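You operate a simulated robot arm through the tools that you are given. There is no shell and no other tool. Be economical: measure what you need, move in short steps, check, and stop when the job is done.

You are at the controls of a simulated two-armed robot. One attempt, no reset.

Task
Switch off and tag the line, then set the left red knob to the same letter as the other.
Fine: tag on the peg below the hasp; grey lever above the knob loose to turn, tight after; leave the other knob and lever.

It is judged by the outcome, as a careful person would: the job done as asked, and still so three seconds after it is handed in. It fails if anything else is knocked over, pushed out of place, dropped, spilled or broken.

Robot
Two 7-joint arms with two-finger parallel grippers on one trunk, on a base that drives. Base frame: it is fixed to the floor where the robot stands at the start and does not move with it; the origin is under the middle of the robot, x ahead of it, y to its left, z up. Readings come in m, rad, newtons and seconds.
The left shoulder is at the start at [0.05, 0.161, 1.198], the right one opposite. With the tool pointing down near the work surface each hand reaches from about 0.22 to 0.68 m from the robot's upright axis, wherever it stands, measured 20 degrees to its own side. Places, roughly: black button [0.6, 0.1, 1]; blue button [0.5, 0, 1.7]; green button [0.6, 0.1, 1]; left grey lever [0.5, 0.1, 1.3]; left red button [0.5, 0, 1.8]; left red knob [0.5, 0.1, 1.2]; main switch [0.4, 0.1, 0.9]; middle red button [0.5, 0, 1.8]; peg below the hasp [0.4, 0.1, 0.7]; right grey lever [0.6, 0.1, 1.3]; right red button [0.6, 0, 1.8]; right red knob [0.6, 0.1, 1.2]; selector switch [0.6, 0, 1.7]; slatted apron [0.5, 0.4, 0.8]; stop button [0.6, 0.1, 0.9]; warning tag [-0.75, 1, 1]. Payload 3.43 kg a hand.
Tool frame (each hand has its own): the origin (TCP) lies between the finger pads and is the grasp point; the fingertips stand 0.03 m ahead of it; z points along the fingers, y is the line along which they close. The gripper opens to 0.094 m. The fingers are 0.028 m wide and 0.01 m thick; the gripper's body (0.05 by 0.096 m) begins 0.055 m behind the TCP.
Orientation is told as [roll, pitch, yaw] about the base's x, y, z axes, in that order, counted from this pose: with the fingers straight down and closing along the base's y, the tool's x points along the base's -x, its y along +y and its z along -z.

Tools
- The arms move only by the tool apply_moves. It takes "left_rows", "right_rows" or both (then of equal length, played together; a hand with none holds still); each is a list that holds one entry, the list of rows, each a list of 7 numbers: the turn, a rotation vector about the tool's x, y, z in units of 60 degrees (1.0 is 60 degrees), then the shift along the tool's x, y, z in units of 200 mm (1.0 is 200 mm), then the closure in counts, from 0 (fully open) to 255 (shut). In form: [[[rx, ry, rz, tx, ty, tz, jaw], ...]]. A call has 1 to 10 rows; each row is the pose to reach, as a shift and turn from the pose commanded when the call began, along the tool's axes at that moment. A call with a number of a shift or a turn outside -1 to 1 is refused whole. Each row takes 0.2 s and may step no farther than 0.05 m and 0.15 rad from the row before; otherwise, or with a gripper value out of range, the whole call is refused. Where a pose cannot be reached the arm comes as near as it can. A force on the tool above 40 N (or 10 N above the force at the start of the call, whichever is more), or a blocked arm, ends the call early, and 0.2 s more pass. The fingers move at their own pace (about 0.045 m/s each) and stop on an object; they squeeze with about 29 N. The grip force told is the motor's: it shows also when the fingers shut on nothing. Time passes only in rows, and 0.2 s behind the last, so rows that repeat a pose let the fingers close. The reply holds the time, the measured pose of the TCP, the force on the tool along the base axes, the opening and the grip force, in the units named above and with some noise, with the torque about the TCP (base axes, N m) and any sound that the robot's microphone picked up.
- Cameras (640 x 400 px; columns grow to the right, rows downward): "scene" is now at [0.1321, 0.0171, 1.3486]; the picture's right is [0.19, -0.98, 0.00], its down [-0.28, -0.06, -0.96] and it looks along [0.94, 0.19, -0.29] (base axes); focal length 214 px, centre (320, 200). "left" rides on the left gripper at [0.076, -0.014, -0.102] in its tool frame; the picture's right is [0.18, 0.98, 0.00], its down [-0.75, 0.14, -0.64] and it looks along [-0.63, 0.12, 0.77] (tool axes); focal length 243 px, centre (320, 200). "right" rides on the right gripper at [0.076, 0.014, -0.102] in its tool frame; the picture's right is [-0.18, 0.98, 0.00], its down [-0.75, -0.14, -0.64] and it looks along [-0.63, -0.12, 0.77] (tool axes); focal length 243 px, centre (320, 200). There is no depth. A picture from a camera that has moved, and an enlarged one, comes with that camera's place and axes in the base frame and with its lens.
- camera(camera): a new picture of that camera. It takes no simulated time.
- lift_body(by): slides the trunk up (or, below 0, down) by that many m; the arms and the scene camera ride with it, the base frame stays. It gives what a move gives, with no picture.
- base_move(legs): drives the robot by 1 to 6 legs, each [ahead, left, turn to the left] in m, m and rad, along the robot's own axes; the way and the turn of a leg run together, so that a leg with both is an arc; at most 1.5 m and 3.142 rad a leg. The arms and the cameras ride along, it lands a little off, and it stops where it bumps. It gives what a move gives.
- turn_head(pan, tilt): turns the head with the scene camera to pan (to the left, within 1.396 rad either way) and tilt (down, from -0.506 to 1.204), counted from straight ahead of the robot. It gives what a move gives.
- inspect(camera, box): a new picture of the part [left, top, right, bottom] of that camera's present view, enlarged. It takes no simulated time.
- sign_off(): hands the job in; it is judged then, once.

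Work in short steps. Places have to be worked out from the pictures, the camera data and where the tool is seen: move nearer, look again, correct. Check each grasp and each placing, and mend what went wrong. You have 120 turns and 92 pictures in all, those below and enlarged ones among them. Open the grippers and draw the arms clear of the work before you hand the job in, unless the task says otherwise; then end with one line.

The tools are called by a JSON object that holds its "op" and its "data". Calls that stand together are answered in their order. apply_moves: Moves the arms, as the interface text tells. Its arguments: {"type":"object","properties":{"left_rows":{"type":"array"},"right_rows":{"type":"array"}},"required":[]} The other tools are called the same way: lift_body (by) slides the trunk up or down; base_move (legs) drives the base; turn_head (pan, tilt) turns the head that bears the scene camera; camera (camera) takes a picture; inspect (camera, box) takes an enlarged picture of a part of a camera's view; sign_off () hands the job in.

At the start:

```text
time_s: 0.0
left_position: [0.308, 0.1591, 1.1502]
left_tcp_rot: [-0.001, 0.001, -0.001]
left_wrist_force: [1.7, 0.7, 0.4]
left_wrist_torque: [-0.02, 0.02, 0.03]
left_width: 0.094
left_finger_force: 0.1
right_position: [0.4052, -0.1918, 1.0004]
right_tcp_rot: [-0.001, 0.0, -0.002]
right_wrist_force: [0.2, 0.0, -0.5]
right_wrist_torque: [-0.04, -0.03, 0.03]
right_width: 0.0941
right_finger_force: 0.0
trunk travel left (down, up): [-0.225, 0.042]
robot x, y, heading: [0.0023, -0.0004, -0.003]
head pan, tilt: [0.195, 0.293]
```

scene: 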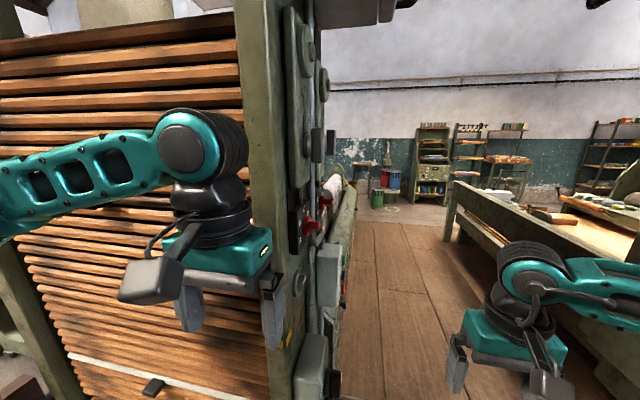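
right: 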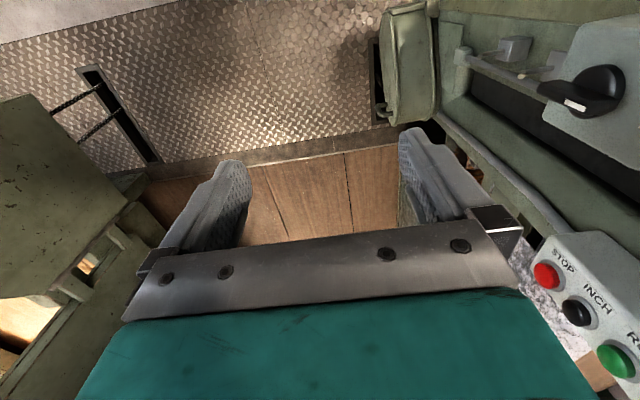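
left: 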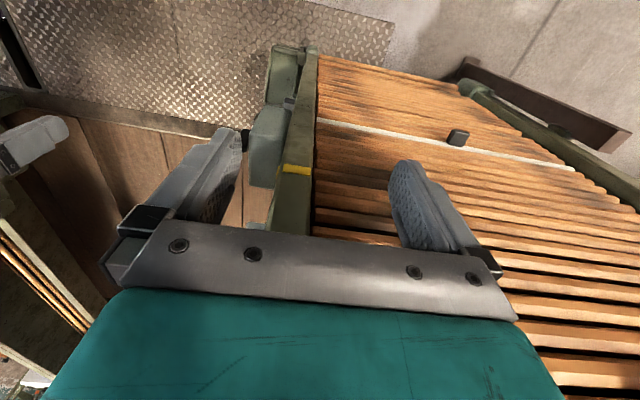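

The panel faces right (-y), edge-on from here. I'll enlarge the panel and look toward the tag behind-left.

{"op": "inspect", "data": {"camera": "scene", "box": [230, 80, 390, 400]}}

{"op": "turn_head", "data": {"pan": 1.396, "tilt": 0.4}}

{"op": "camera", "data": {"camera": "scene"}}

```text
1.25 times, centred on (310, 240) of scene
camera zoom: at [0.1321, 0.0171, 1.3486], right [0.19, -0.98, 0.0], down [-0.28, -0.06, -0.96], along [0.94, 0.19, -0.29], focal length 268 px, centre (332, 150)
```

zoom: 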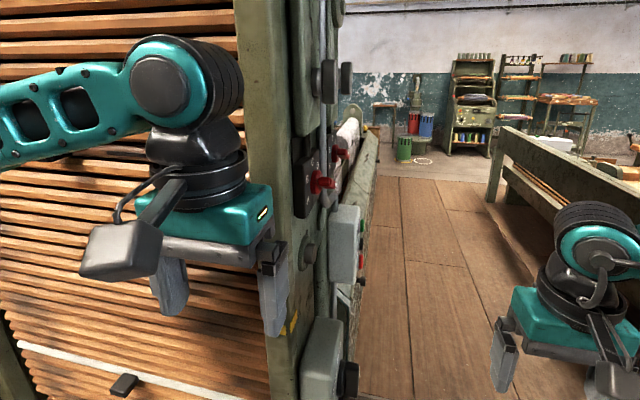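

```text
time_s: 1.4
left_position: [0.309, 0.1584, 1.1509]
left_tcp_rot: [0.0, 0.001, -0.001]
left_wrist_force: [-0.2, 0.3, 0.8]
left_wrist_torque: [0.0, -0.01, 0.01]
left_width: 0.0939
left_finger_force: 0.0
right_position: [0.4059, -0.1921, 0.9998]
right_tcp_rot: [0.002, 0.0, -0.002]
right_wrist_force: [-0.2, -0.3, 0.1]
right_wrist_torque: [0.01, 0.01, -0.01]
right_width: 0.0939
right_finger_force: 0.0
trunk travel left (down, up): [-0.225, 0.042]
robot x, y, heading: [0.0017, 0.001, -0.002]
head pan, tilt: [1.396, 0.4]
```

```text
87 pictures are left
camera scene: at [0.0567, 0.0902, 1.3386], right [0.98, -0.17, 0.0], down [-0.07, -0.38, -0.92], along [0.16, 0.91, -0.39], focal length 214 px, centre (320, 200)
```

scene: 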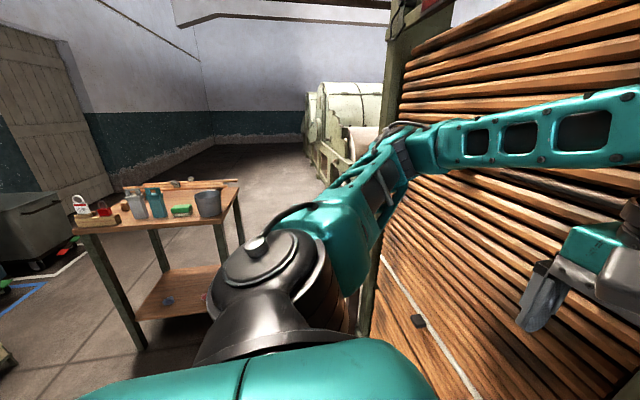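

{"op": "inspect", "data": {"camera": "scene", "box": [60, 170, 240, 282]}}

```text
3.56 times, centred on (150, 226) of scene
camera zoom: at [0.0567, 0.0902, 1.3386], right [0.98, -0.17, 0.0], down [-0.07, -0.38, -0.92], along [0.16, 0.91, -0.39], focal length 763 px, centre (924, 108)
```

zoom: 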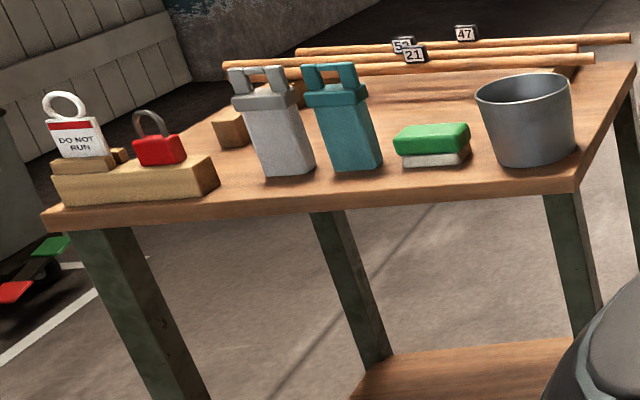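

The tag stands in a slotted block on the table, plate facing -y with a ring on top. I'll look at the corridor in front of the panel before planning.

{"op": "turn_head", "data": {"pan": -0.5, "tilt": 0.6}}

{"op": "camera", "data": {"camera": "scene"}}

{"op": "turn_head", "data": {"pan": 0.1, "tilt": 0.7}}

{"op": "camera", "data": {"camera": "scene"}}

```text
time_s: 3.3
left_position: [0.3087, 0.1579, 1.1498]
left_tcp_rot: [0.0, 0.0, 0.001]
left_wrist_force: [-0.2, 0.4, -0.3]
left_wrist_torque: [-0.01, 0.0, -0.02]
left_width: 0.0939
left_finger_force: 0.0
right_position: [0.4063, -0.1917, 1.0005]
right_tcp_rot: [-0.001, -0.002, -0.002]
right_wrist_force: [0.4, 0.2, 0.1]
right_wrist_torque: [0.0, -0.02, -0.02]
right_width: 0.0939
right_finger_force: 0.0
trunk travel left (down, up): [-0.225, 0.042]
robot x, y, heading: [0.0014, -0.0007, -0.001]
head pan, tilt: [-0.499, 0.6]
```

```text
85 pictures are left
camera scene: at [0.1181, -0.0432, 1.3204], right [-0.48, -0.88, 0.0], down [-0.5, 0.27, -0.83], along [0.72, -0.39, -0.56], focal length 214 px, centre (320, 200)
```

scene: 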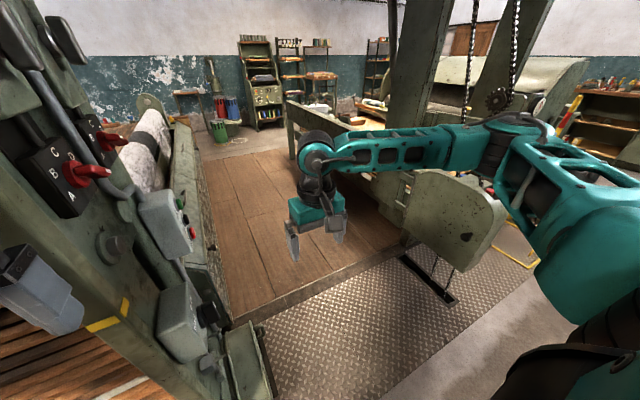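

```text
time_s: 4.3
left_position: [0.3092, 0.1582, 1.1497]
left_tcp_rot: [-0.001, 0.0, 0.002]
left_wrist_force: [0.2, -0.2, -0.2]
left_wrist_torque: [0.0, 0.04, 0.0]
left_width: 0.094
left_finger_force: 0.0
right_position: [0.4046, -0.1922, 1.0]
right_tcp_rot: [0.0, 0.0, -0.001]
right_wrist_force: [0.2, 0.2, 0.3]
right_wrist_torque: [-0.01, 0.01, -0.02]
right_width: 0.0939
right_finger_force: 0.0
trunk travel left (down, up): [-0.225, 0.042]
robot x, y, heading: [0.0017, 0.0026, -0.002]
head pan, tilt: [0.099, 0.7]
```

```text
84 pictures are left
camera scene: at [0.125, 0.0073, 1.3118], right [0.1, -1.0, 0.0], down [-0.64, -0.06, -0.77], along [0.76, 0.08, -0.64], focal length 214 px, centre (320, 200)
```

scene: 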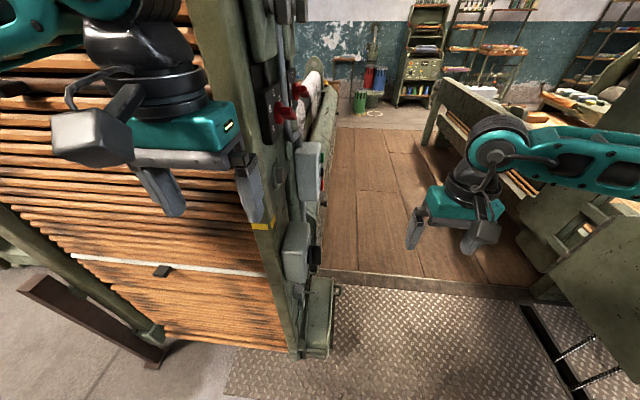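

The floor in front of the panel is free up to x≈0.85. I'll zoom on the switch/hasp/peg to decide how to grasp the tag.

{"op": "inspect", "data": {"camera": "scene", "box": [230, 200, 390, 380]}}

{"op": "inspect", "data": {"camera": "right", "box": [400, 0, 640, 150]}}

```text
2.22 times, centred on (310, 290) of scene
camera zoom: at [0.125, 0.0073, 1.3118], right [0.1, -1.0, 0.0], down [-0.64, -0.06, -0.77], along [0.76, 0.08, -0.64], focal length 477 px, centre (342, 0)
```

zoom: 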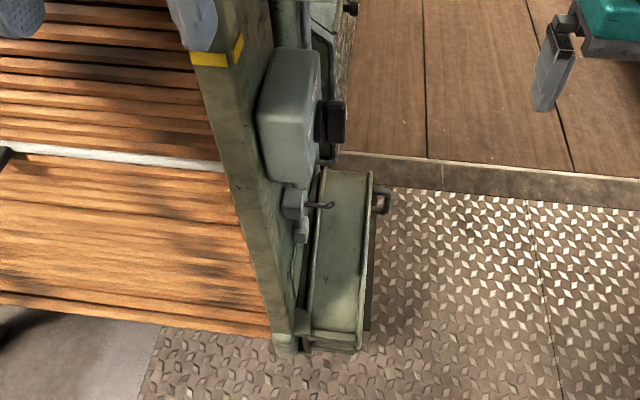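

```text
2.67 times, centred on (520, 75) of right
camera zoom: at [0.3287, -0.1771, 1.1026], right [0.19, 0.98, 0.0], down [0.75, -0.14, 0.64], along [0.63, -0.12, -0.77], focal length 647 px, centre (-213, 533)
```

zoom: 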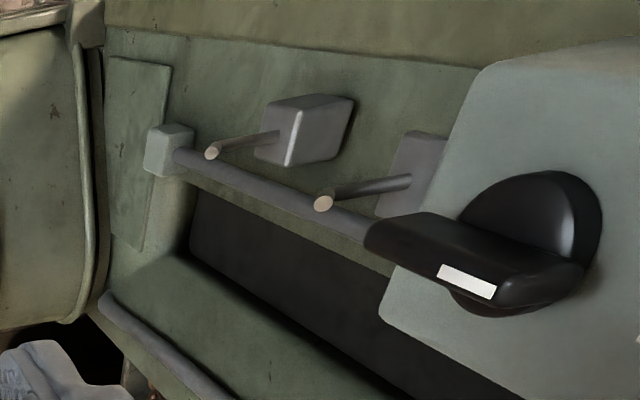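

Two pegs project toward -y near the switch. Plan: fetch the tag first with the left hand, then face the panel. I'll back off and turn left to face the table.

{"op": "base_move", "data": {"legs": [[-0.3, 0, 0], [0, 0, 1.571]]}}

{"op": "turn_head", "data": {"pan": 0.3, "tilt": 0.5}}

{"op": "camera", "data": {"camera": "scene"}}

```text
time_s: 10.2
left_position: [-0.468, 0.3044, 1.1497]
left_tcp_rot: [-0.002, 0.0, 1.594]
left_wrist_force: [0.9, 0.0, 0.5]
left_wrist_torque: [-0.02, -0.01, 0.0]
left_width: 0.0939
left_finger_force: 0.1
right_position: [-0.1223, 0.4093, 0.9998]
right_tcp_rot: [0.001, -0.001, 1.592]
right_wrist_force: [0.6, 0.0, 0.0]
right_wrist_torque: [-0.02, 0.0, -0.01]
right_width: 0.0943
right_finger_force: 0.0
trunk travel left (down, up): [-0.225, 0.042]
robot x, y, heading: [-0.3075, 0.0002, 1.599]
head pan, tilt: [0.099, 0.7]
```

```text
time_s: 10.9
left_position: [-0.4697, 0.305, 1.1498]
left_tcp_rot: [0.0, -0.001, 1.594]
left_wrist_force: [0.3, 0.3, -0.2]
left_wrist_torque: [0.01, 0.01, 0.0]
left_width: 0.0941
left_finger_force: 0.1
right_position: [-0.1223, 0.4083, 1.0011]
right_tcp_rot: [-0.001, 0.0, 1.591]
right_wrist_force: [0.8, -0.3, -0.2]
right_wrist_torque: [-0.01, 0.01, -0.01]
right_width: 0.0939
right_finger_force: 0.1
trunk travel left (down, up): [-0.225, 0.042]
robot x, y, heading: [-0.3033, -0.0005, 1.592]
head pan, tilt: [0.3, 0.499]
```

```text
81 pictures are left
camera scene: at [-0.3332, 0.1249, 1.3294], right [0.95, 0.32, 0.0], down [0.15, -0.45, -0.88], along [-0.28, 0.83, -0.48], focal length 214 px, centre (320, 200)
```

scene: 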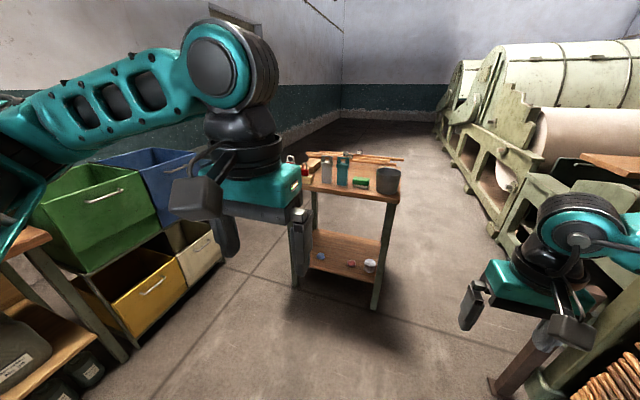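

Path to the table looks free. Move up so that the tag is ahead-left of the robot, at about half a metre.

{"op": "base_move", "data": {"legs": [[0.3, 0.3, -0.02]]}}

{"op": "turn_head", "data": {"pan": 0.2, "tilt": 0.5}}

{"op": "camera", "data": {"camera": "scene"}}

{"op": "camera", "data": {"camera": "left"}}

```text
time_s: 14.1
left_position: [-0.7633, 0.6054, 1.1501]
left_tcp_rot: [-0.003, -0.002, 1.575]
left_wrist_force: [0.1, -0.6, 0.3]
left_wrist_torque: [-0.01, 0.01, 0.01]
left_width: 0.0938
left_finger_force: 0.0
right_position: [-0.4125, 0.703, 1.0006]
right_tcp_rot: [0.002, 0.0, 1.572]
right_wrist_force: [-0.6, -0.3, -0.4]
right_wrist_torque: [0.03, -0.01, -0.02]
right_width: 0.0941
right_finger_force: 0.1
trunk travel left (down, up): [-0.225, 0.042]
robot x, y, heading: [-0.6041, 0.2948, 1.573]
head pan, tilt: [0.3, 0.499]
```

```text
time_s: 14.8
left_position: [-0.7617, 0.6045, 1.1489]
left_tcp_rot: [0.0, 0.001, 1.575]
left_wrist_force: [-0.3, -0.2, 0.7]
left_wrist_torque: [0.02, -0.01, -0.02]
left_width: 0.0939
left_finger_force: 0.1
right_position: [-0.413, 0.7024, 1.0005]
right_tcp_rot: [0.0, 0.0, 1.573]
right_wrist_force: [0.0, 0.2, 0.0]
right_wrist_torque: [0.05, 0.05, 0.0]
right_width: 0.0941
right_finger_force: 0.1
trunk travel left (down, up): [-0.225, 0.042]
robot x, y, heading: [-0.6055, 0.2987, 1.573]
head pan, tilt: [0.201, 0.499]
```

```text
80 pictures are left
camera scene: at [-0.6217, 0.4251, 1.3295], right [0.98, 0.2, 0.0], down [0.1, -0.47, -0.88], along [-0.18, 0.86, -0.48], focal length 214 px, centre (320, 200)
```

scene: 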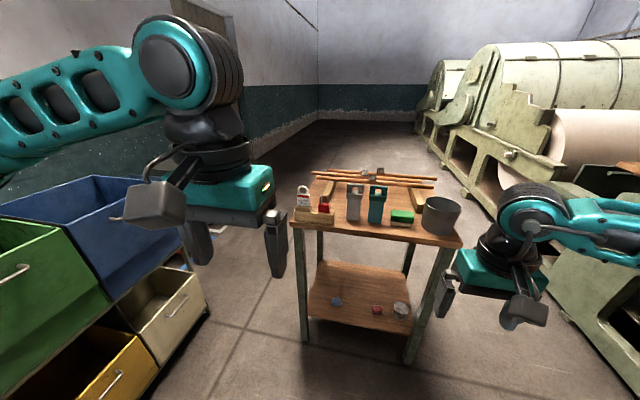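

```text
79 pictures are left
camera left: at [-0.7482, 0.5281, 1.2547], right [-0.98, -0.19, 0.0], down [-0.14, 0.75, 0.64], along [-0.12, 0.63, -0.77], focal length 243 px, centre (320, 200)
```

left: 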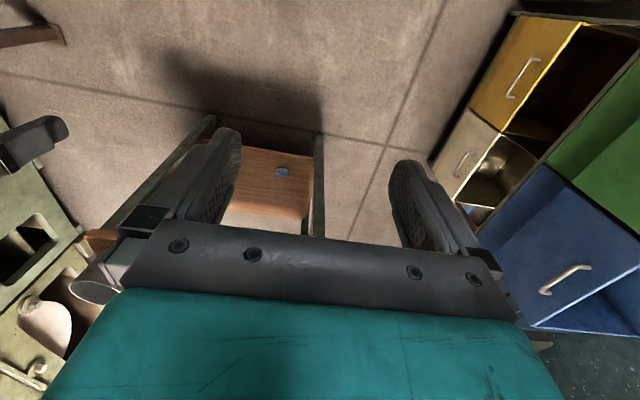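

{"op": "inspect", "data": {"camera": "scene", "box": [270, 150, 470, 275]}}

```text
3.20 times, centred on (370, 212) of scene
camera zoom: at [-0.6217, 0.4251, 1.3295], right [0.98, 0.2, 0.0], down [0.1, -0.47, -0.88], along [-0.18, 0.86, -0.48], focal length 686 px, centre (160, 160)
```

zoom: 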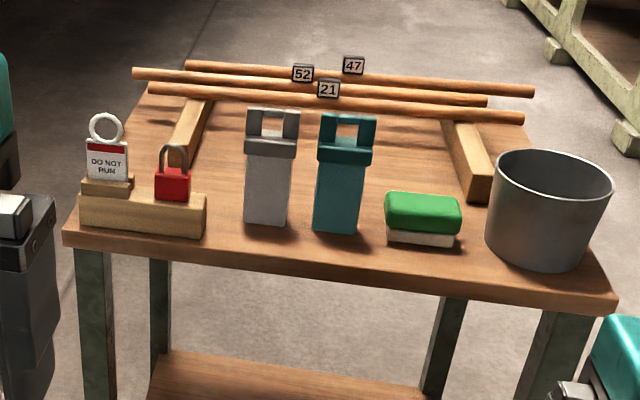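

Triangulating, the tag plate is near (-0.835, 1.13, 0.93), with the table edge at y≈1.06. I'll raise the right hand out of the way and tilt the left tool 45° forward for a grip on the plate's side edges.

{"op": "apply_moves", "data": {"left_rows": [[[0, -0.14, 0, 0.05, 0, 0, 80], [0, -0.28, 0, 0.1, 0, 0, 80], [0, -0.42, 0, 0.15, 0, 0, 80], [0, -0.56, 0, 0.2, 0, 0, 80], [0, -0.7, 0, 0.2, 0, 0, 80], [0, -0.75, 0, 0.2, 0, 0, 80]]], "right_rows": [[[0, 0, 0, 0.1, 0, -0.1, 0], [0, 0, 0, 0.2, 0, -0.2, 0], [0, 0, 0, 0.3, 0, -0.3, 0], [0, 0, 0, 0.4, 0, -0.4, 0], [0, 0, 0, 0.5, 0, -0.5, 0], [0, 0, 0, 0.5, 0, -0.5, 0]]]}}

{"op": "base_move", "data": {"legs": [[0.25, 0, 0]]}}

{"op": "camera", "data": {"camera": "left"}}

{"op": "camera", "data": {"camera": "scene"}}

```text
time_s: 16.2
left_position: [-0.7226, 0.6179, 1.2041]
left_tcp_rot: [0.0, -0.784, 1.577]
left_wrist_force: [0.1, -0.5, -0.3]
left_wrist_torque: [-0.03, 0.01, 0.02]
left_width: 0.0646
left_finger_force: 0.0
left hand out of reach, approached as far as the arm can: row 3, 4, 5, 6
right_position: [-0.4128, 0.603, 1.1001]
right_tcp_rot: [0.0, -0.001, 1.571]
right_wrist_force: [0.4, -0.3, -0.8]
right_wrist_torque: [0.02, 0.01, 0.01]
right_width: 0.0942
right_finger_force: 0.0
trunk travel left (down, up): [-0.225, 0.042]
robot x, y, heading: [-0.6043, 0.2988, 1.57]
head pan, tilt: [0.201, 0.499]
```

```text
time_s: 18.0
left_position: [-0.7236, 0.8712, 1.2037]
left_tcp_rot: [0.001, -0.781, 1.578]
left_wrist_force: [0.1, 1.1, 0.0]
left_wrist_torque: [-0.01, 0.01, 0.0]
left_width: 0.0645
left_finger_force: 0.0
right_position: [-0.4151, 0.8581, 1.0999]
right_tcp_rot: [0.0, 0.0, 1.575]
right_wrist_force: [0.3, 0.0, 0.4]
right_wrist_torque: [0.01, 0.02, 0.0]
right_width: 0.094
right_finger_force: 0.0
trunk travel left (down, up): [-0.225, 0.042]
robot x, y, heading: [-0.605, 0.55, 1.575]
head pan, tilt: [0.201, 0.499]
```

```text
77 pictures are left
camera left: at [-0.7088, 0.7441, 1.225], right [-0.98, -0.14, -0.13], down [-0.14, 0.08, 0.99], along [-0.13, 0.99, -0.1], focal length 243 px, centre (320, 200)
```

left: 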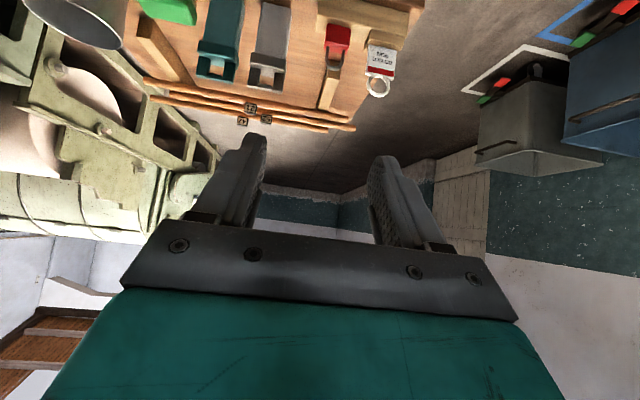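

```text
76 pictures are left
camera scene: at [-0.623, 0.6798, 1.3294], right [0.98, 0.2, 0.0], down [0.1, -0.47, -0.88], along [-0.18, 0.86, -0.48], focal length 214 px, centre (320, 200)
```

scene: 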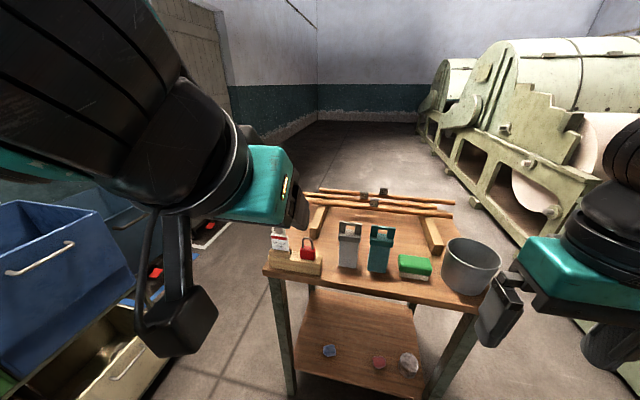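

Two views agree: plate centre at (-0.834, 1.13, 0.93), ring at z≈0.975. The approach runs straight along the tool axis, so I'll line up and close most of the way.

{"op": "apply_moves", "data": {"left_rows": [[[0, 0, 0, 0, 0.1, 0.1, 60], [0, 0, 0, 0, 0.2, 0.2, 60], [0, 0, 0, 0, 0.3, 0.4, 60], [0, 0, 0, 0.02, 0.4, 0.6, 60], [0, 0, 0, 0.03, 0.5, 0.8, 60], [0, 0, 0, 0.035, 0.55, 1.0, 60], [0, 0, 0, 0.035, 0.55, 1.0, 60]]]}}

{"op": "apply_moves", "data": {"left_rows": [[[0, 0, 0, 0, 0, 0.1, 60], [0, 0, 0, 0, 0, 0.25, 60], [0, 0, 0, 0, 0, 0.25, 60]]]}}

{"op": "camera", "data": {"camera": "left"}}

{"op": "camera", "data": {"camera": "scene"}}

```text
time_s: 19.6
left_position: [-0.8343, 1.0055, 1.0581]
left_tcp_rot: [-0.001, -0.783, 1.577]
left_wrist_force: [0.2, 0.1, 0.1]
left_wrist_torque: [0.0, -0.03, 0.0]
left_width: 0.0719
left_finger_force: 0.0
left hand out of reach, approached as far as the arm can: row 1, 2, 3
right_position: [-0.4157, 0.8574, 1.1001]
right_tcp_rot: [0.0, 0.0, 1.574]
right_wrist_force: [0.0, 0.0, 0.5]
right_wrist_torque: [-0.02, 0.03, 0.0]
right_width: 0.0942
right_finger_force: 0.1
trunk travel left (down, up): [-0.225, 0.042]
robot x, y, heading: [-0.603, 0.5516, 1.579]
head pan, tilt: [0.201, 0.499]
```

```text
time_s: 20.4
left_position: [-0.8354, 1.042, 1.0225]
left_tcp_rot: [0.0, -0.783, 1.576]
left_wrist_force: [-0.1, 0.3, -0.6]
left_wrist_torque: [0.0, 0.0, -0.02]
left_width: 0.0721
left_finger_force: 0.0
right_position: [-0.4154, 0.8574, 1.1005]
right_tcp_rot: [-0.001, 0.0, 1.574]
right_wrist_force: [-0.1, -0.3, 0.5]
right_wrist_torque: [0.02, 0.0, 0.0]
right_width: 0.0941
right_finger_force: 0.0
trunk travel left (down, up): [-0.225, 0.042]
robot x, y, heading: [-0.6013, 0.5503, 1.581]
head pan, tilt: [0.201, 0.499]
```

```text
75 pictures are left
camera left: at [-0.8198, 0.9142, 1.0437], right [-0.98, -0.14, -0.13], down [-0.14, 0.08, 0.99], along [-0.13, 0.99, -0.1], focal length 243 px, centre (320, 200)
```

left: 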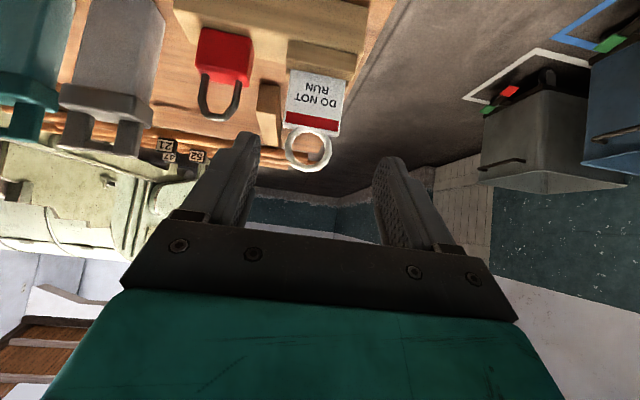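

```text
74 pictures are left
camera scene: at [-0.6229, 0.679, 1.3295], right [0.98, 0.2, 0.0], down [0.1, -0.47, -0.88], along [-0.18, 0.86, -0.48], focal length 214 px, centre (320, 200)
```

scene: 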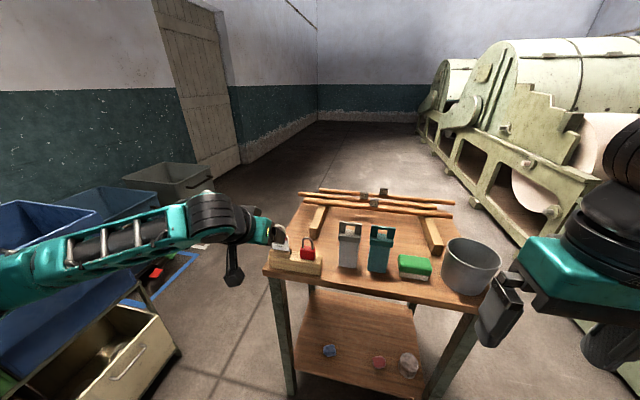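

Aligned within a couple of mm laterally. Advance the last 0.11 m along the tool axis.

{"op": "apply_moves", "data": {"left_rows": [[[0, 0, 0, 0, -0.01, 0.2, 60], [0, 0, 0, 0, -0.01, 0.4, 60], [0, 0, 0, 0, -0.01, 0.55, 60], [0, 0, 0, 0, -0.01, 0.55, 60]]]}}

{"op": "camera", "data": {"camera": "left"}}

```text
time_s: 21.4
left_position: [-0.8352, 1.1188, 0.9439]
left_tcp_rot: [0.001, -0.783, 1.577]
left_wrist_force: [0.1, -0.4, 0.0]
left_wrist_torque: [-0.01, 0.01, 0.02]
left_width: 0.0719
left_finger_force: 0.0
right_position: [-0.4161, 0.8568, 1.1002]
right_tcp_rot: [0.003, 0.001, 1.575]
right_wrist_force: [0.1, -0.1, 0.3]
right_wrist_torque: [-0.02, 0.0, -0.01]
right_width: 0.0941
right_finger_force: 0.0
trunk travel left (down, up): [-0.225, 0.042]
robot x, y, heading: [-0.6064, 0.5525, 1.576]
head pan, tilt: [0.201, 0.499]
```

```text
73 pictures are left
camera left: at [-0.82, 0.9919, 0.9647], right [-0.98, -0.14, -0.13], down [-0.14, 0.08, 0.99], along [-0.12, 0.99, -0.1], focal length 243 px, centre (320, 200)
```

left: 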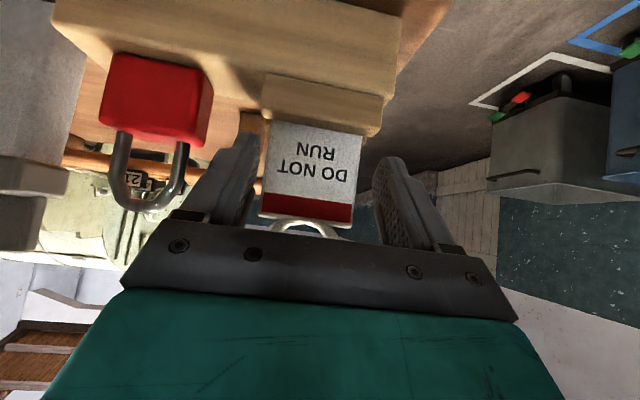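

Plate is between the fingers; nudge 2.5 mm toward it and close.

{"op": "apply_moves", "data": {"left_rows": [[[0, 0, 0, 0, -0.012, 0, 60], [0, 0, 0, 0, -0.012, 0, 255], [0, 0, 0, 0, -0.012, 0, 255], [0, 0, 0, 0, -0.012, 0, 255], [0, 0, 0, 0, -0.012, 0, 255]]]}}

{"op": "camera", "data": {"camera": "left"}}

```text
time_s: 22.6
left_position: [-0.8344, 1.1188, 0.9444]
left_tcp_rot: [0.001, -0.783, 1.578]
left_wrist_force: [-0.7, 0.0, 1.9]
left_wrist_torque: [0.03, 0.0, 0.01]
left_width: 0.053
left_finger_force: 29.0
right_position: [-0.4155, 0.8575, 1.1012]
right_tcp_rot: [0.0, -0.002, 1.574]
right_wrist_force: [-0.7, 0.0, 0.1]
right_wrist_torque: [0.01, 0.01, 0.01]
right_width: 0.0942
right_finger_force: 0.1
trunk travel left (down, up): [-0.225, 0.042]
robot x, y, heading: [-0.6049, 0.5494, 1.575]
head pan, tilt: [0.201, 0.499]
```

```text
72 pictures are left
camera left: at [-0.8176, 0.9917, 0.9652], right [-0.98, -0.14, -0.13], down [-0.14, 0.08, 0.99], along [-0.13, 0.99, -0.1], focal length 243 px, centre (320, 200)
```

left: 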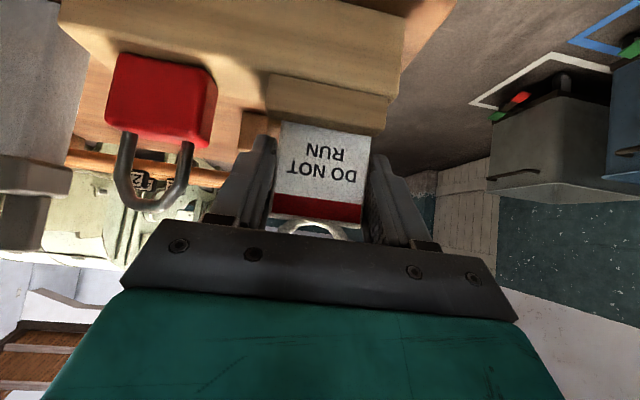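

Gripped at 0.053 m width. Lift straight up 0.15 m.

{"op": "apply_moves", "data": {"left_rows": [[[0, 0, 0, -0.05, 0, -0.05, 255], [0, 0, 0, -0.12, 0, -0.12, 255], [0, 0, 0, -0.24, 0, -0.24, 255], [0, 0, 0, -0.38, 0, -0.38, 255], [0, 0, 0, -0.53, 0, -0.53, 255], [0, 0, 0, -0.53, 0, -0.53, 255]]]}}

{"op": "camera", "data": {"camera": "left"}}

```text
time_s: 24.0
left_position: [-0.8283, 1.119, 1.0935]
left_tcp_rot: [0.0, -0.781, 1.577]
left_wrist_force: [0.3, 0.8, 0.3]
left_wrist_torque: [-0.03, -0.02, 0.01]
left_width: 0.053
left_finger_force: 29.3
right_position: [-0.4155, 0.8573, 1.1]
right_tcp_rot: [0.001, 0.002, 1.576]
right_wrist_force: [1.0, -0.6, -0.6]
right_wrist_torque: [0.01, 0.01, -0.01]
right_width: 0.0938
right_finger_force: 0.1
trunk travel left (down, up): [-0.225, 0.042]
robot x, y, heading: [-0.6043, 0.55, 1.577]
head pan, tilt: [0.201, 0.499]
```

```text
71 pictures are left
camera left: at [-0.8147, 0.9927, 1.1146], right [-0.98, -0.14, -0.13], down [-0.14, 0.08, 0.99], along [-0.12, 0.99, -0.1], focal length 243 px, centre (320, 200)
```

left: 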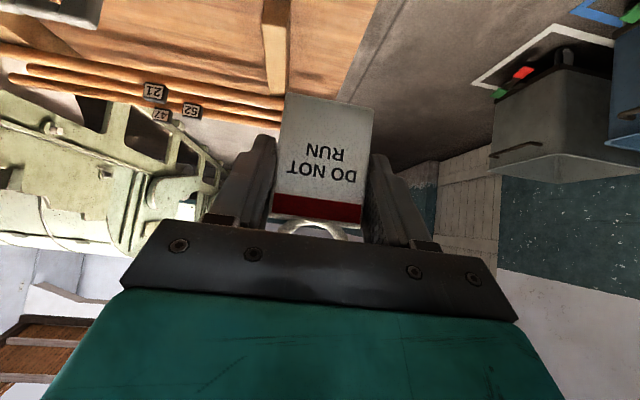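

Tag is firmly held. Pull the left arm back 0.18 m, then drive back and over toward the panel side.

{"op": "apply_moves", "data": {"left_rows": [[[0, 0, 0, 0.13, 0, -0.13, 255], [0, 0, 0, 0.26, 0, -0.26, 255], [0, 0, 0, 0.39, 0, -0.39, 255], [0, 0, 0, 0.52, 0, -0.52, 255], [0, 0, 0, 0.64, 0, -0.64, 255], [0, 0, 0, 0.64, 0, -0.64, 255]]]}}

{"op": "base_move", "data": {"legs": [[-0.55, -0.3, 0], [-0.3, -0.3, 0]]}}

{"op": "turn_head", "data": {"pan": -0.9, "tilt": 0.5}}

{"op": "camera", "data": {"camera": "scene"}}

```text
time_s: 25.4
left_position: [-0.8303, 0.9548, 1.0961]
left_tcp_rot: [0.0, -0.783, 1.578]
left_wrist_force: [-0.5, -0.1, -0.8]
left_wrist_torque: [0.01, 0.0, -0.01]
left_width: 0.053
left_finger_force: 28.9
left hand out of reach, approached as far as the arm can: row 5, 6
right_position: [-0.4147, 0.858, 1.1003]
right_tcp_rot: [-0.001, 0.001, 1.574]
right_wrist_force: [1.0, 0.7, 0.6]
right_wrist_torque: [0.0, 0.0, 0.01]
right_width: 0.0939
right_finger_force: 0.0
trunk travel left (down, up): [-0.225, 0.042]
robot x, y, heading: [-0.6026, 0.5496, 1.573]
head pan, tilt: [0.201, 0.499]
```

```text
time_s: 31.8
left_position: [-0.2235, 0.1037, 1.0981]
left_tcp_rot: [-0.001, -0.781, 1.58]
left_wrist_force: [-0.2, 0.1, -0.5]
left_wrist_torque: [-0.05, -0.01, -0.03]
left_width: 0.0531
left_finger_force: 29.0
right_position: [0.191, 0.0072, 1.0998]
right_tcp_rot: [0.001, -0.001, 1.576]
right_wrist_force: [0.7, -0.2, -0.7]
right_wrist_torque: [-0.02, 0.02, -0.02]
right_width: 0.0937
right_finger_force: 0.0
trunk travel left (down, up): [-0.225, 0.042]
robot x, y, heading: [0.0, -0.3003, 1.58]
head pan, tilt: [0.201, 0.499]
```

```text
time_s: 33.1
left_position: [-0.225, 0.103, 1.0975]
left_tcp_rot: [0.001, -0.78, 1.58]
left_wrist_force: [1.2, -0.3, -0.7]
left_wrist_torque: [0.02, 0.0, 0.0]
left_width: 0.0528
left_finger_force: 29.4
right_position: [0.1892, 0.0068, 1.0995]
right_tcp_rot: [0.001, 0.0, 1.576]
right_wrist_force: [-0.1, 0.5, -0.1]
right_wrist_torque: [0.0, 0.0, 0.03]
right_width: 0.0938
right_finger_force: 0.0
trunk travel left (down, up): [-0.225, 0.042]
robot x, y, heading: [0.0029, -0.3036, 1.581]
head pan, tilt: [-0.901, 0.499]
```

```text
70 pictures are left
camera scene: at [0.0724, -0.2042, 1.3295], right [0.63, -0.78, 0.0], down [-0.37, -0.3, -0.88], along [0.68, 0.55, -0.48], focal length 214 px, centre (320, 200)
```

scene: 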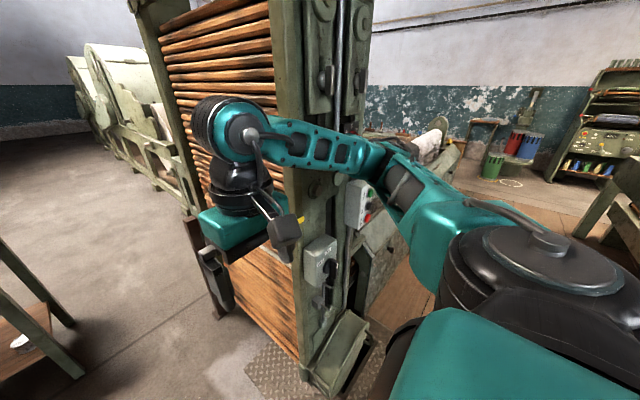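

Continue to in front of the panel, staying back, then look at it head-on.

{"op": "base_move", "data": {"legs": [[-0.2, -0.2, 0], [-0.03, -0.2, 0]]}}

{"op": "turn_head", "data": {"pan": 0, "tilt": 0.4}}

{"op": "camera", "data": {"camera": "scene"}}

```text
time_s: 37.4
left_position: [0.1748, -0.1212, 1.0976]
left_tcp_rot: [0.001, -0.782, 1.58]
left_wrist_force: [0.1, -0.4, -0.1]
left_wrist_torque: [0.01, 0.02, 0.0]
left_width: 0.0528
left_finger_force: 29.4
right_position: [0.59, -0.2186, 1.1005]
right_tcp_rot: [0.001, 0.001, 1.578]
right_wrist_force: [1.0, -1.3, 0.1]
right_wrist_torque: [-0.02, 0.0, -0.02]
right_width: 0.094
right_finger_force: 0.0
trunk travel left (down, up): [-0.225, 0.042]
robot x, y, heading: [0.3993, -0.5254, 1.579]
head pan, tilt: [-0.901, 0.499]
```

```text
time_s: 38.6
left_position: [0.1757, -0.123, 1.0972]
left_tcp_rot: [0.0, -0.781, 1.58]
left_wrist_force: [-1.0, -0.9, -0.5]
left_wrist_torque: [0.0, 0.01, -0.01]
left_width: 0.053
left_finger_force: 28.7
right_position: [0.5901, -0.2178, 1.1003]
right_tcp_rot: [0.0, 0.0, 1.576]
right_wrist_force: [0.9, 0.2, -0.3]
right_wrist_torque: [-0.02, -0.04, 0.01]
right_width: 0.0941
right_finger_force: 0.0
trunk travel left (down, up): [-0.225, 0.042]
robot x, y, heading: [0.4003, -0.5254, 1.579]
head pan, tilt: [0.0, 0.4]
```

```text
69 pictures are left
camera scene: at [0.401, -0.3941, 1.3386], right [1.0, 0.01, 0.0], down [0.0, -0.39, -0.92], along [-0.01, 0.92, -0.39], focal length 214 px, centre (320, 200)
```

scene: 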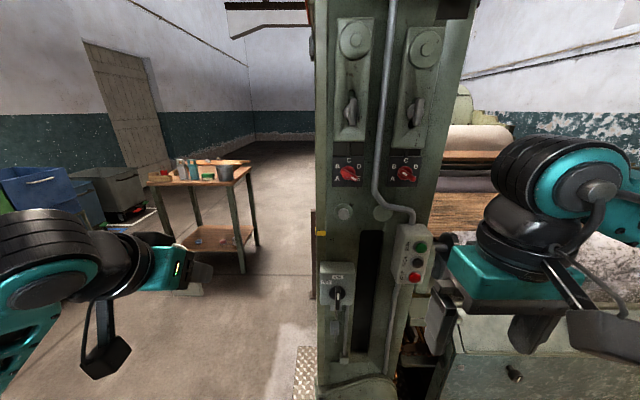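

Great head-on view. Zoom on knobs/levers and on the switch/pegs.

{"op": "inspect", "data": {"camera": "scene", "box": [310, 80, 450, 220]}}

{"op": "inspect", "data": {"camera": "scene", "box": [300, 240, 430, 380]}}

```text
2.86 times, centred on (380, 150) of scene
camera zoom: at [0.401, -0.3941, 1.3386], right [1.0, 0.01, 0.0], down [0.0, -0.39, -0.92], along [-0.01, 0.92, -0.39], focal length 613 px, centre (149, 343)
```

zoom: 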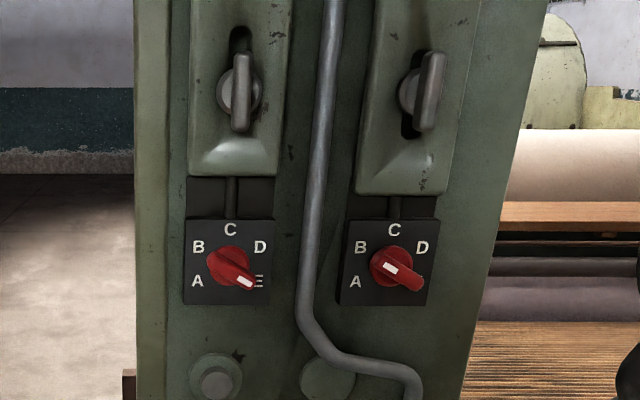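

```text
2.86 times, centred on (365, 310) of scene
camera zoom: at [0.401, -0.3941, 1.3386], right [1.0, 0.01, 0.0], down [0.0, -0.39, -0.92], along [-0.01, 0.92, -0.39], focal length 613 px, centre (191, -114)
```

zoom: 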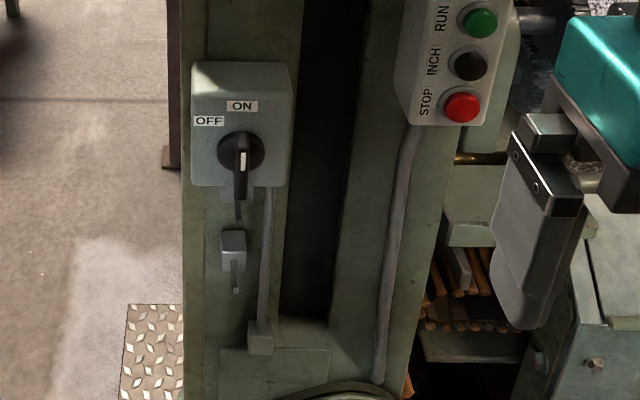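

Left knob sits near (0.463, 0.1, 1.2), its lever near (0.46, 0.08, 1.33), switch near (0.44, 0.05, 0.87). I'll use the right wrist camera for close looks: tilt it forward and bring it before the panel.

{"op": "apply_moves", "data": {"right_rows": [[[0, -0.14, 0, 0, 0.1, 0, 0], [0, -0.28, 0, 0, 0.2, 0, 0], [0, -0.42, 0, 0, 0.3, 0, 0], [0, -0.56, 0, -0.1, 0.4, 0, 0], [0, -0.7, 0, -0.2, 0.4, 0, 0], [0, -0.75, 0, -0.2, 0.4, 0, 0]]]}}

{"op": "camera", "data": {"camera": "right"}}

{"op": "camera", "data": {"camera": "scene"}}

```text
time_s: 40.0
left_position: [0.1752, -0.1233, 1.0983]
left_tcp_rot: [0.001, -0.78, 1.581]
left_wrist_force: [0.0, 0.3, 0.1]
left_wrist_torque: [-0.02, 0.01, 0.03]
left_width: 0.0529
left_finger_force: 28.7
right_position: [0.4961, -0.1614, 1.1022]
right_tcp_rot: [-0.003, -0.786, 1.577]
right_wrist_force: [-1.3, 1.4, 0.5]
right_wrist_torque: [0.0, 0.0, 0.02]
right_width: 0.0941
right_finger_force: 0.0
right hand out of reach, approached as far as the arm can: row 3, 4, 5, 6
trunk travel left (down, up): [-0.225, 0.042]
robot x, y, heading: [0.4026, -0.5259, 1.58]
head pan, tilt: [0.0, 0.4]
```

```text
66 pictures are left
camera right: at [0.4821, -0.2879, 1.1223], right [-0.98, 0.12, 0.13], down [0.14, 0.08, 0.99], along [0.11, 0.99, -0.1], focal length 243 px, centre (320, 200)
```

right: 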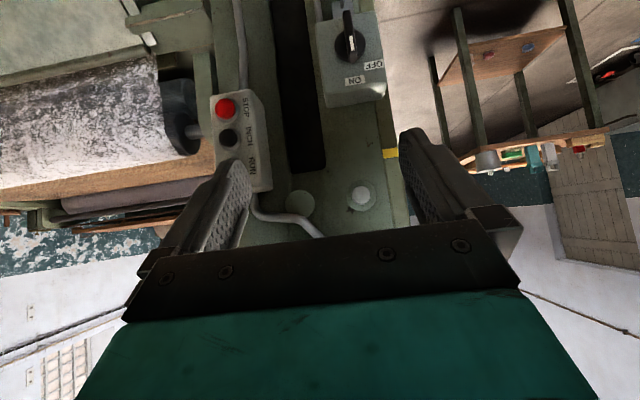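

```text
65 pictures are left
camera scene: at [0.4007, -0.3941, 1.3386], right [1.0, 0.01, 0.0], down [0.0, -0.39, -0.92], along [-0.01, 0.92, -0.39], focal length 214 px, centre (320, 200)
```

scene: 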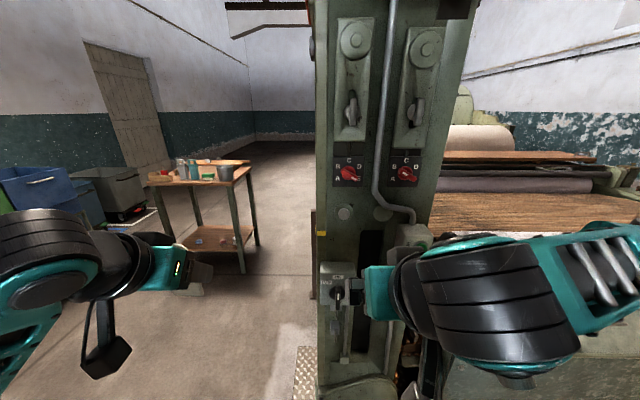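

{"op": "inspect", "data": {"camera": "right", "box": [290, 0, 420, 110]}}

```text
3.64 times, centred on (355, 55) of right
camera zoom: at [0.4821, -0.2879, 1.1223], right [-0.98, 0.12, 0.13], down [0.14, 0.08, 0.99], along [0.11, 0.99, -0.1], focal length 882 px, centre (193, 727)
```

zoom: 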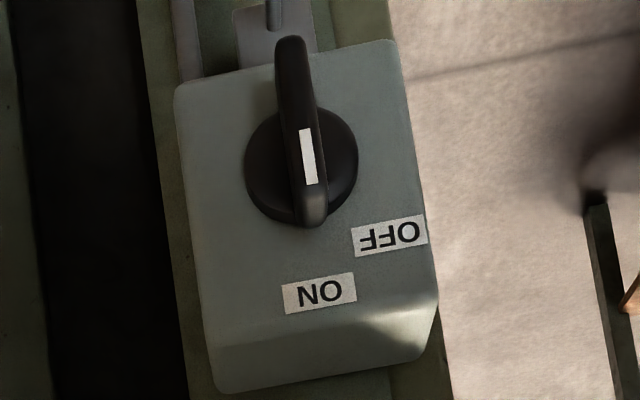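

The switch handle's white strip points to ON; OFF is up-left, a counter-clockwise turn. Raise the right hand to view the knobs closely.

{"op": "apply_moves", "data": {"right_rows": [[[0, 0, 0, -0.15, 0, -0.15, 0], [0, 0, 0, -0.3, 0, -0.3, 0], [0, 0, 0, -0.45, 0, -0.45, 0], [0, 0, 0, -0.6, 0, -0.6, 0], [0, 0, 0, -0.71, 0, -0.71, 0], [0, 0, 0, -0.71, 0, -0.71, 0]]]}}

{"op": "camera", "data": {"camera": "right"}}

```text
time_s: 41.4
left_position: [0.1749, -0.1224, 1.0978]
left_tcp_rot: [0.001, -0.78, 1.579]
left_wrist_force: [0.5, -0.5, -1.3]
left_wrist_torque: [-0.01, -0.04, 0.06]
left_width: 0.0531
left_finger_force: 29.3
right_position: [0.497, -0.1619, 1.3067]
right_tcp_rot: [0.0, -0.785, 1.58]
right_wrist_force: [-0.8, 0.7, 0.7]
right_wrist_torque: [-0.01, 0.03, 0.0]
right_width: 0.094
right_finger_force: 0.0
trunk travel left (down, up): [-0.225, 0.042]
robot x, y, heading: [0.4009, -0.5253, 1.576]
head pan, tilt: [0.0, 0.4]
```

```text
63 pictures are left
camera right: at [0.4828, -0.288, 1.3245], right [-0.98, 0.12, 0.13], down [0.14, 0.08, 0.99], along [0.11, 0.99, -0.1], focal length 243 px, centre (320, 200)
```

right: 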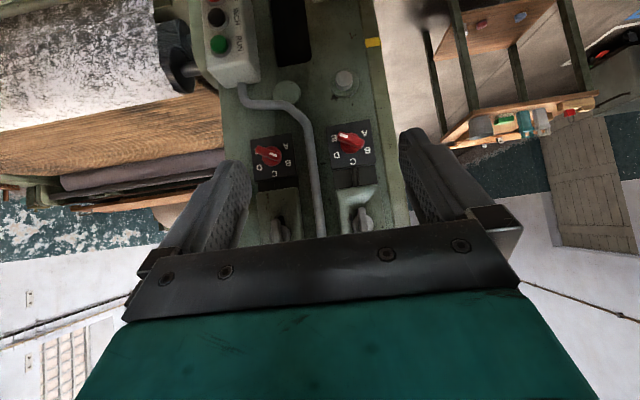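

{"op": "inspect", "data": {"camera": "right", "box": [235, 100, 395, 240]}}

```text
2.86 times, centred on (315, 170) of right
camera zoom: at [0.4828, -0.288, 1.3245], right [-0.98, 0.12, 0.13], down [0.14, 0.08, 0.99], along [0.11, 0.99, -0.1], focal length 693 px, centre (334, 286)
```

zoom: 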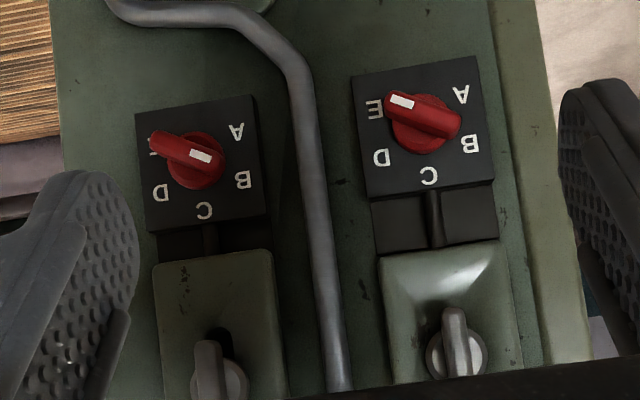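

Left knob's white mark is at E; the right knob's mark is toward B. I'll zoom more to be sure, and on the levers.

{"op": "inspect", "data": {"camera": "right", "box": [250, 125, 310, 165]}}

{"op": "inspect", "data": {"camera": "scene", "box": [325, 10, 445, 130]}}

{"op": "inspect", "data": {"camera": "scene", "box": [330, 150, 430, 200]}}

```text
10.00 times, centred on (280, 145) of right
camera zoom: at [0.4828, -0.288, 1.3245], right [-0.98, 0.12, 0.13], down [0.14, 0.08, 0.99], along [0.11, 0.99, -0.1], focal length 2426 px, centre (720, 750)
```

zoom: 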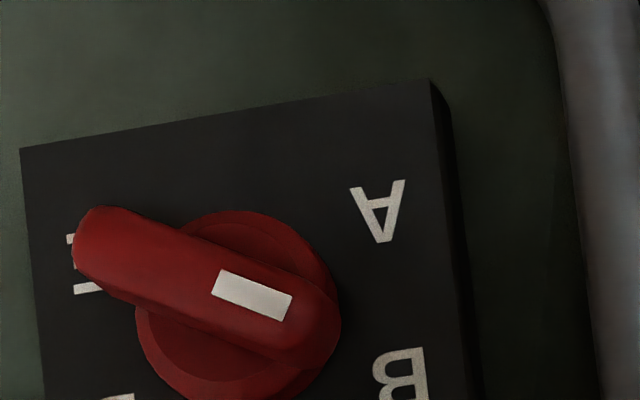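

```text
3.33 times, centred on (385, 70) of scene
camera zoom: at [0.401, -0.394, 1.3386], right [1.0, 0.01, 0.0], down [0.0, -0.39, -0.92], along [-0.01, 0.92, -0.39], focal length 715 px, centre (103, 633)
```

zoom: 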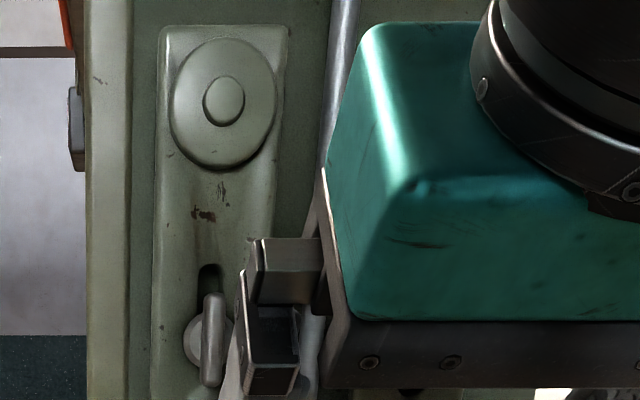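

```text
6.40 times, centred on (380, 175) of scene
camera zoom: at [0.401, -0.394, 1.3386], right [1.0, 0.01, 0.0], down [0.0, -0.39, -0.92], along [-0.01, 0.92, -0.39], focal length 1373 px, centre (-64, 360)
```

zoom: 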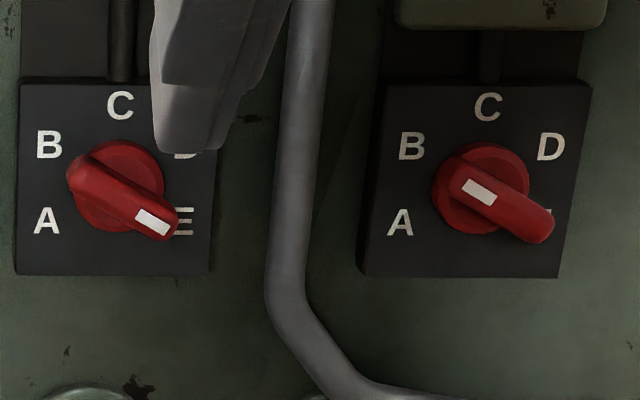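

Left is at E, right is at B (60° spacing, so 180° CCW through D and C). Now the main switch, hub triangulated at (0.445, 0.055, 0.867): lower the right hand and level it.

{"op": "apply_moves", "data": {"right_rows": [[[0, 0, 0, 0.16, 0.05, 0.16, 0], [0, 0, 0, 0.32, 0.1, 0.32, 0], [0, 0, 0, 0.48, 0.15, 0.48, 0], [0, 0, 0, 0.64, 0.2, 0.64, 0], [0, 0, 0, 0.8, 0.26, 0.8, 0], [0, 0, 0, 0.96, 0.26, 0.96, 0], [0, 0, 0, 0.99, 0.26, 0.99, 0]]]}}

{"op": "apply_moves", "data": {"right_rows": [[[0, -0.14, 0, 0.1, 0, 0.1, 0], [0, -0.28, 0, 0.22, 0, 0.22, 0], [0, -0.42, 0, 0.34, 0, 0.34, 0], [0, -0.56, 0, 0.46, 0, 0.46, 0], [0, -0.7, 0, 0.54, 0, 0.54, 0], [0, -0.75, 0, 0.56, 0, 0.56, 0], [0, -0.75, 0, 0.56, 0, 0.56, 0]]]}}

{"op": "camera", "data": {"camera": "right"}}

{"op": "camera", "data": {"camera": "scene"}}

```text
time_s: 43.0
left_position: [0.1749, -0.1228, 1.0973]
left_tcp_rot: [0.002, -0.78, 1.581]
left_wrist_force: [0.4, 0.3, -0.8]
left_wrist_torque: [0.0, -0.01, 0.02]
left_width: 0.0531
left_finger_force: 29.2
right_position: [0.4456, -0.1626, 1.0255]
right_tcp_rot: [0.0, -0.783, 1.577]
right_wrist_force: [0.2, 0.6, 0.6]
right_wrist_torque: [0.0, 0.01, 0.01]
right_width: 0.094
right_finger_force: 0.1
trunk travel left (down, up): [-0.225, 0.042]
robot x, y, heading: [0.402, -0.526, 1.575]
head pan, tilt: [0.0, 0.4]
```

```text
time_s: 44.6
left_position: [0.1751, -0.1223, 1.0971]
left_tcp_rot: [0.0, -0.782, 1.58]
left_wrist_force: [0.5, -0.6, 0.0]
left_wrist_torque: [0.01, 0.02, 0.0]
left_width: 0.0529
left_finger_force: 28.9
right_position: [0.3735, -0.1146, 0.9239]
right_tcp_rot: [0.06, -1.568, 1.512]
right_wrist_force: [-0.5, 0.2, -0.4]
right_wrist_torque: [-0.02, 0.0, 0.02]
right_width: 0.094
right_finger_force: 0.0
right hand out of reach, approached as far as the arm can: row 4, 5, 6, 7
trunk travel left (down, up): [-0.225, 0.042]
robot x, y, heading: [0.3995, -0.5249, 1.581]
head pan, tilt: [0.0, 0.4]
```

```text
58 pictures are left
camera right: at [0.3598, -0.2158, 0.8485], right [-0.98, 0.0, 0.18], down [0.14, -0.64, 0.76], along [0.12, 0.77, 0.63], focal length 243 px, centre (320, 200)
```

right: 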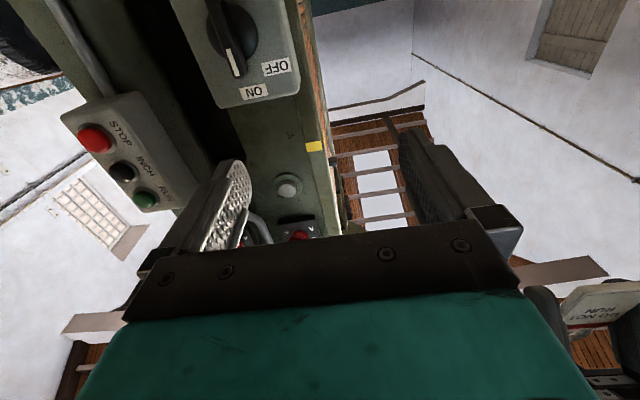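

```text
57 pictures are left
camera scene: at [0.401, -0.3941, 1.3386], right [1.0, 0.01, 0.0], down [0.0, -0.39, -0.92], along [-0.01, 0.92, -0.39], focal length 214 px, centre (320, 200)
```

scene: 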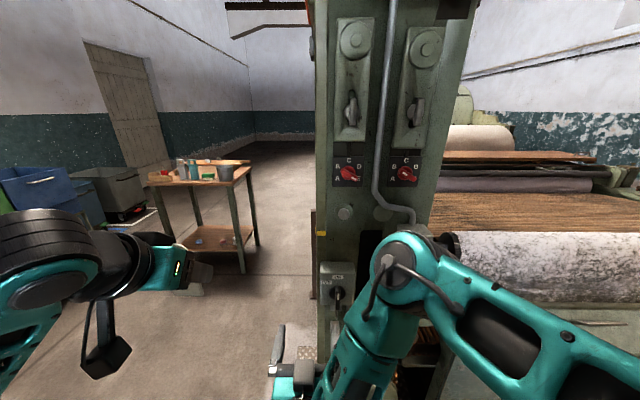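

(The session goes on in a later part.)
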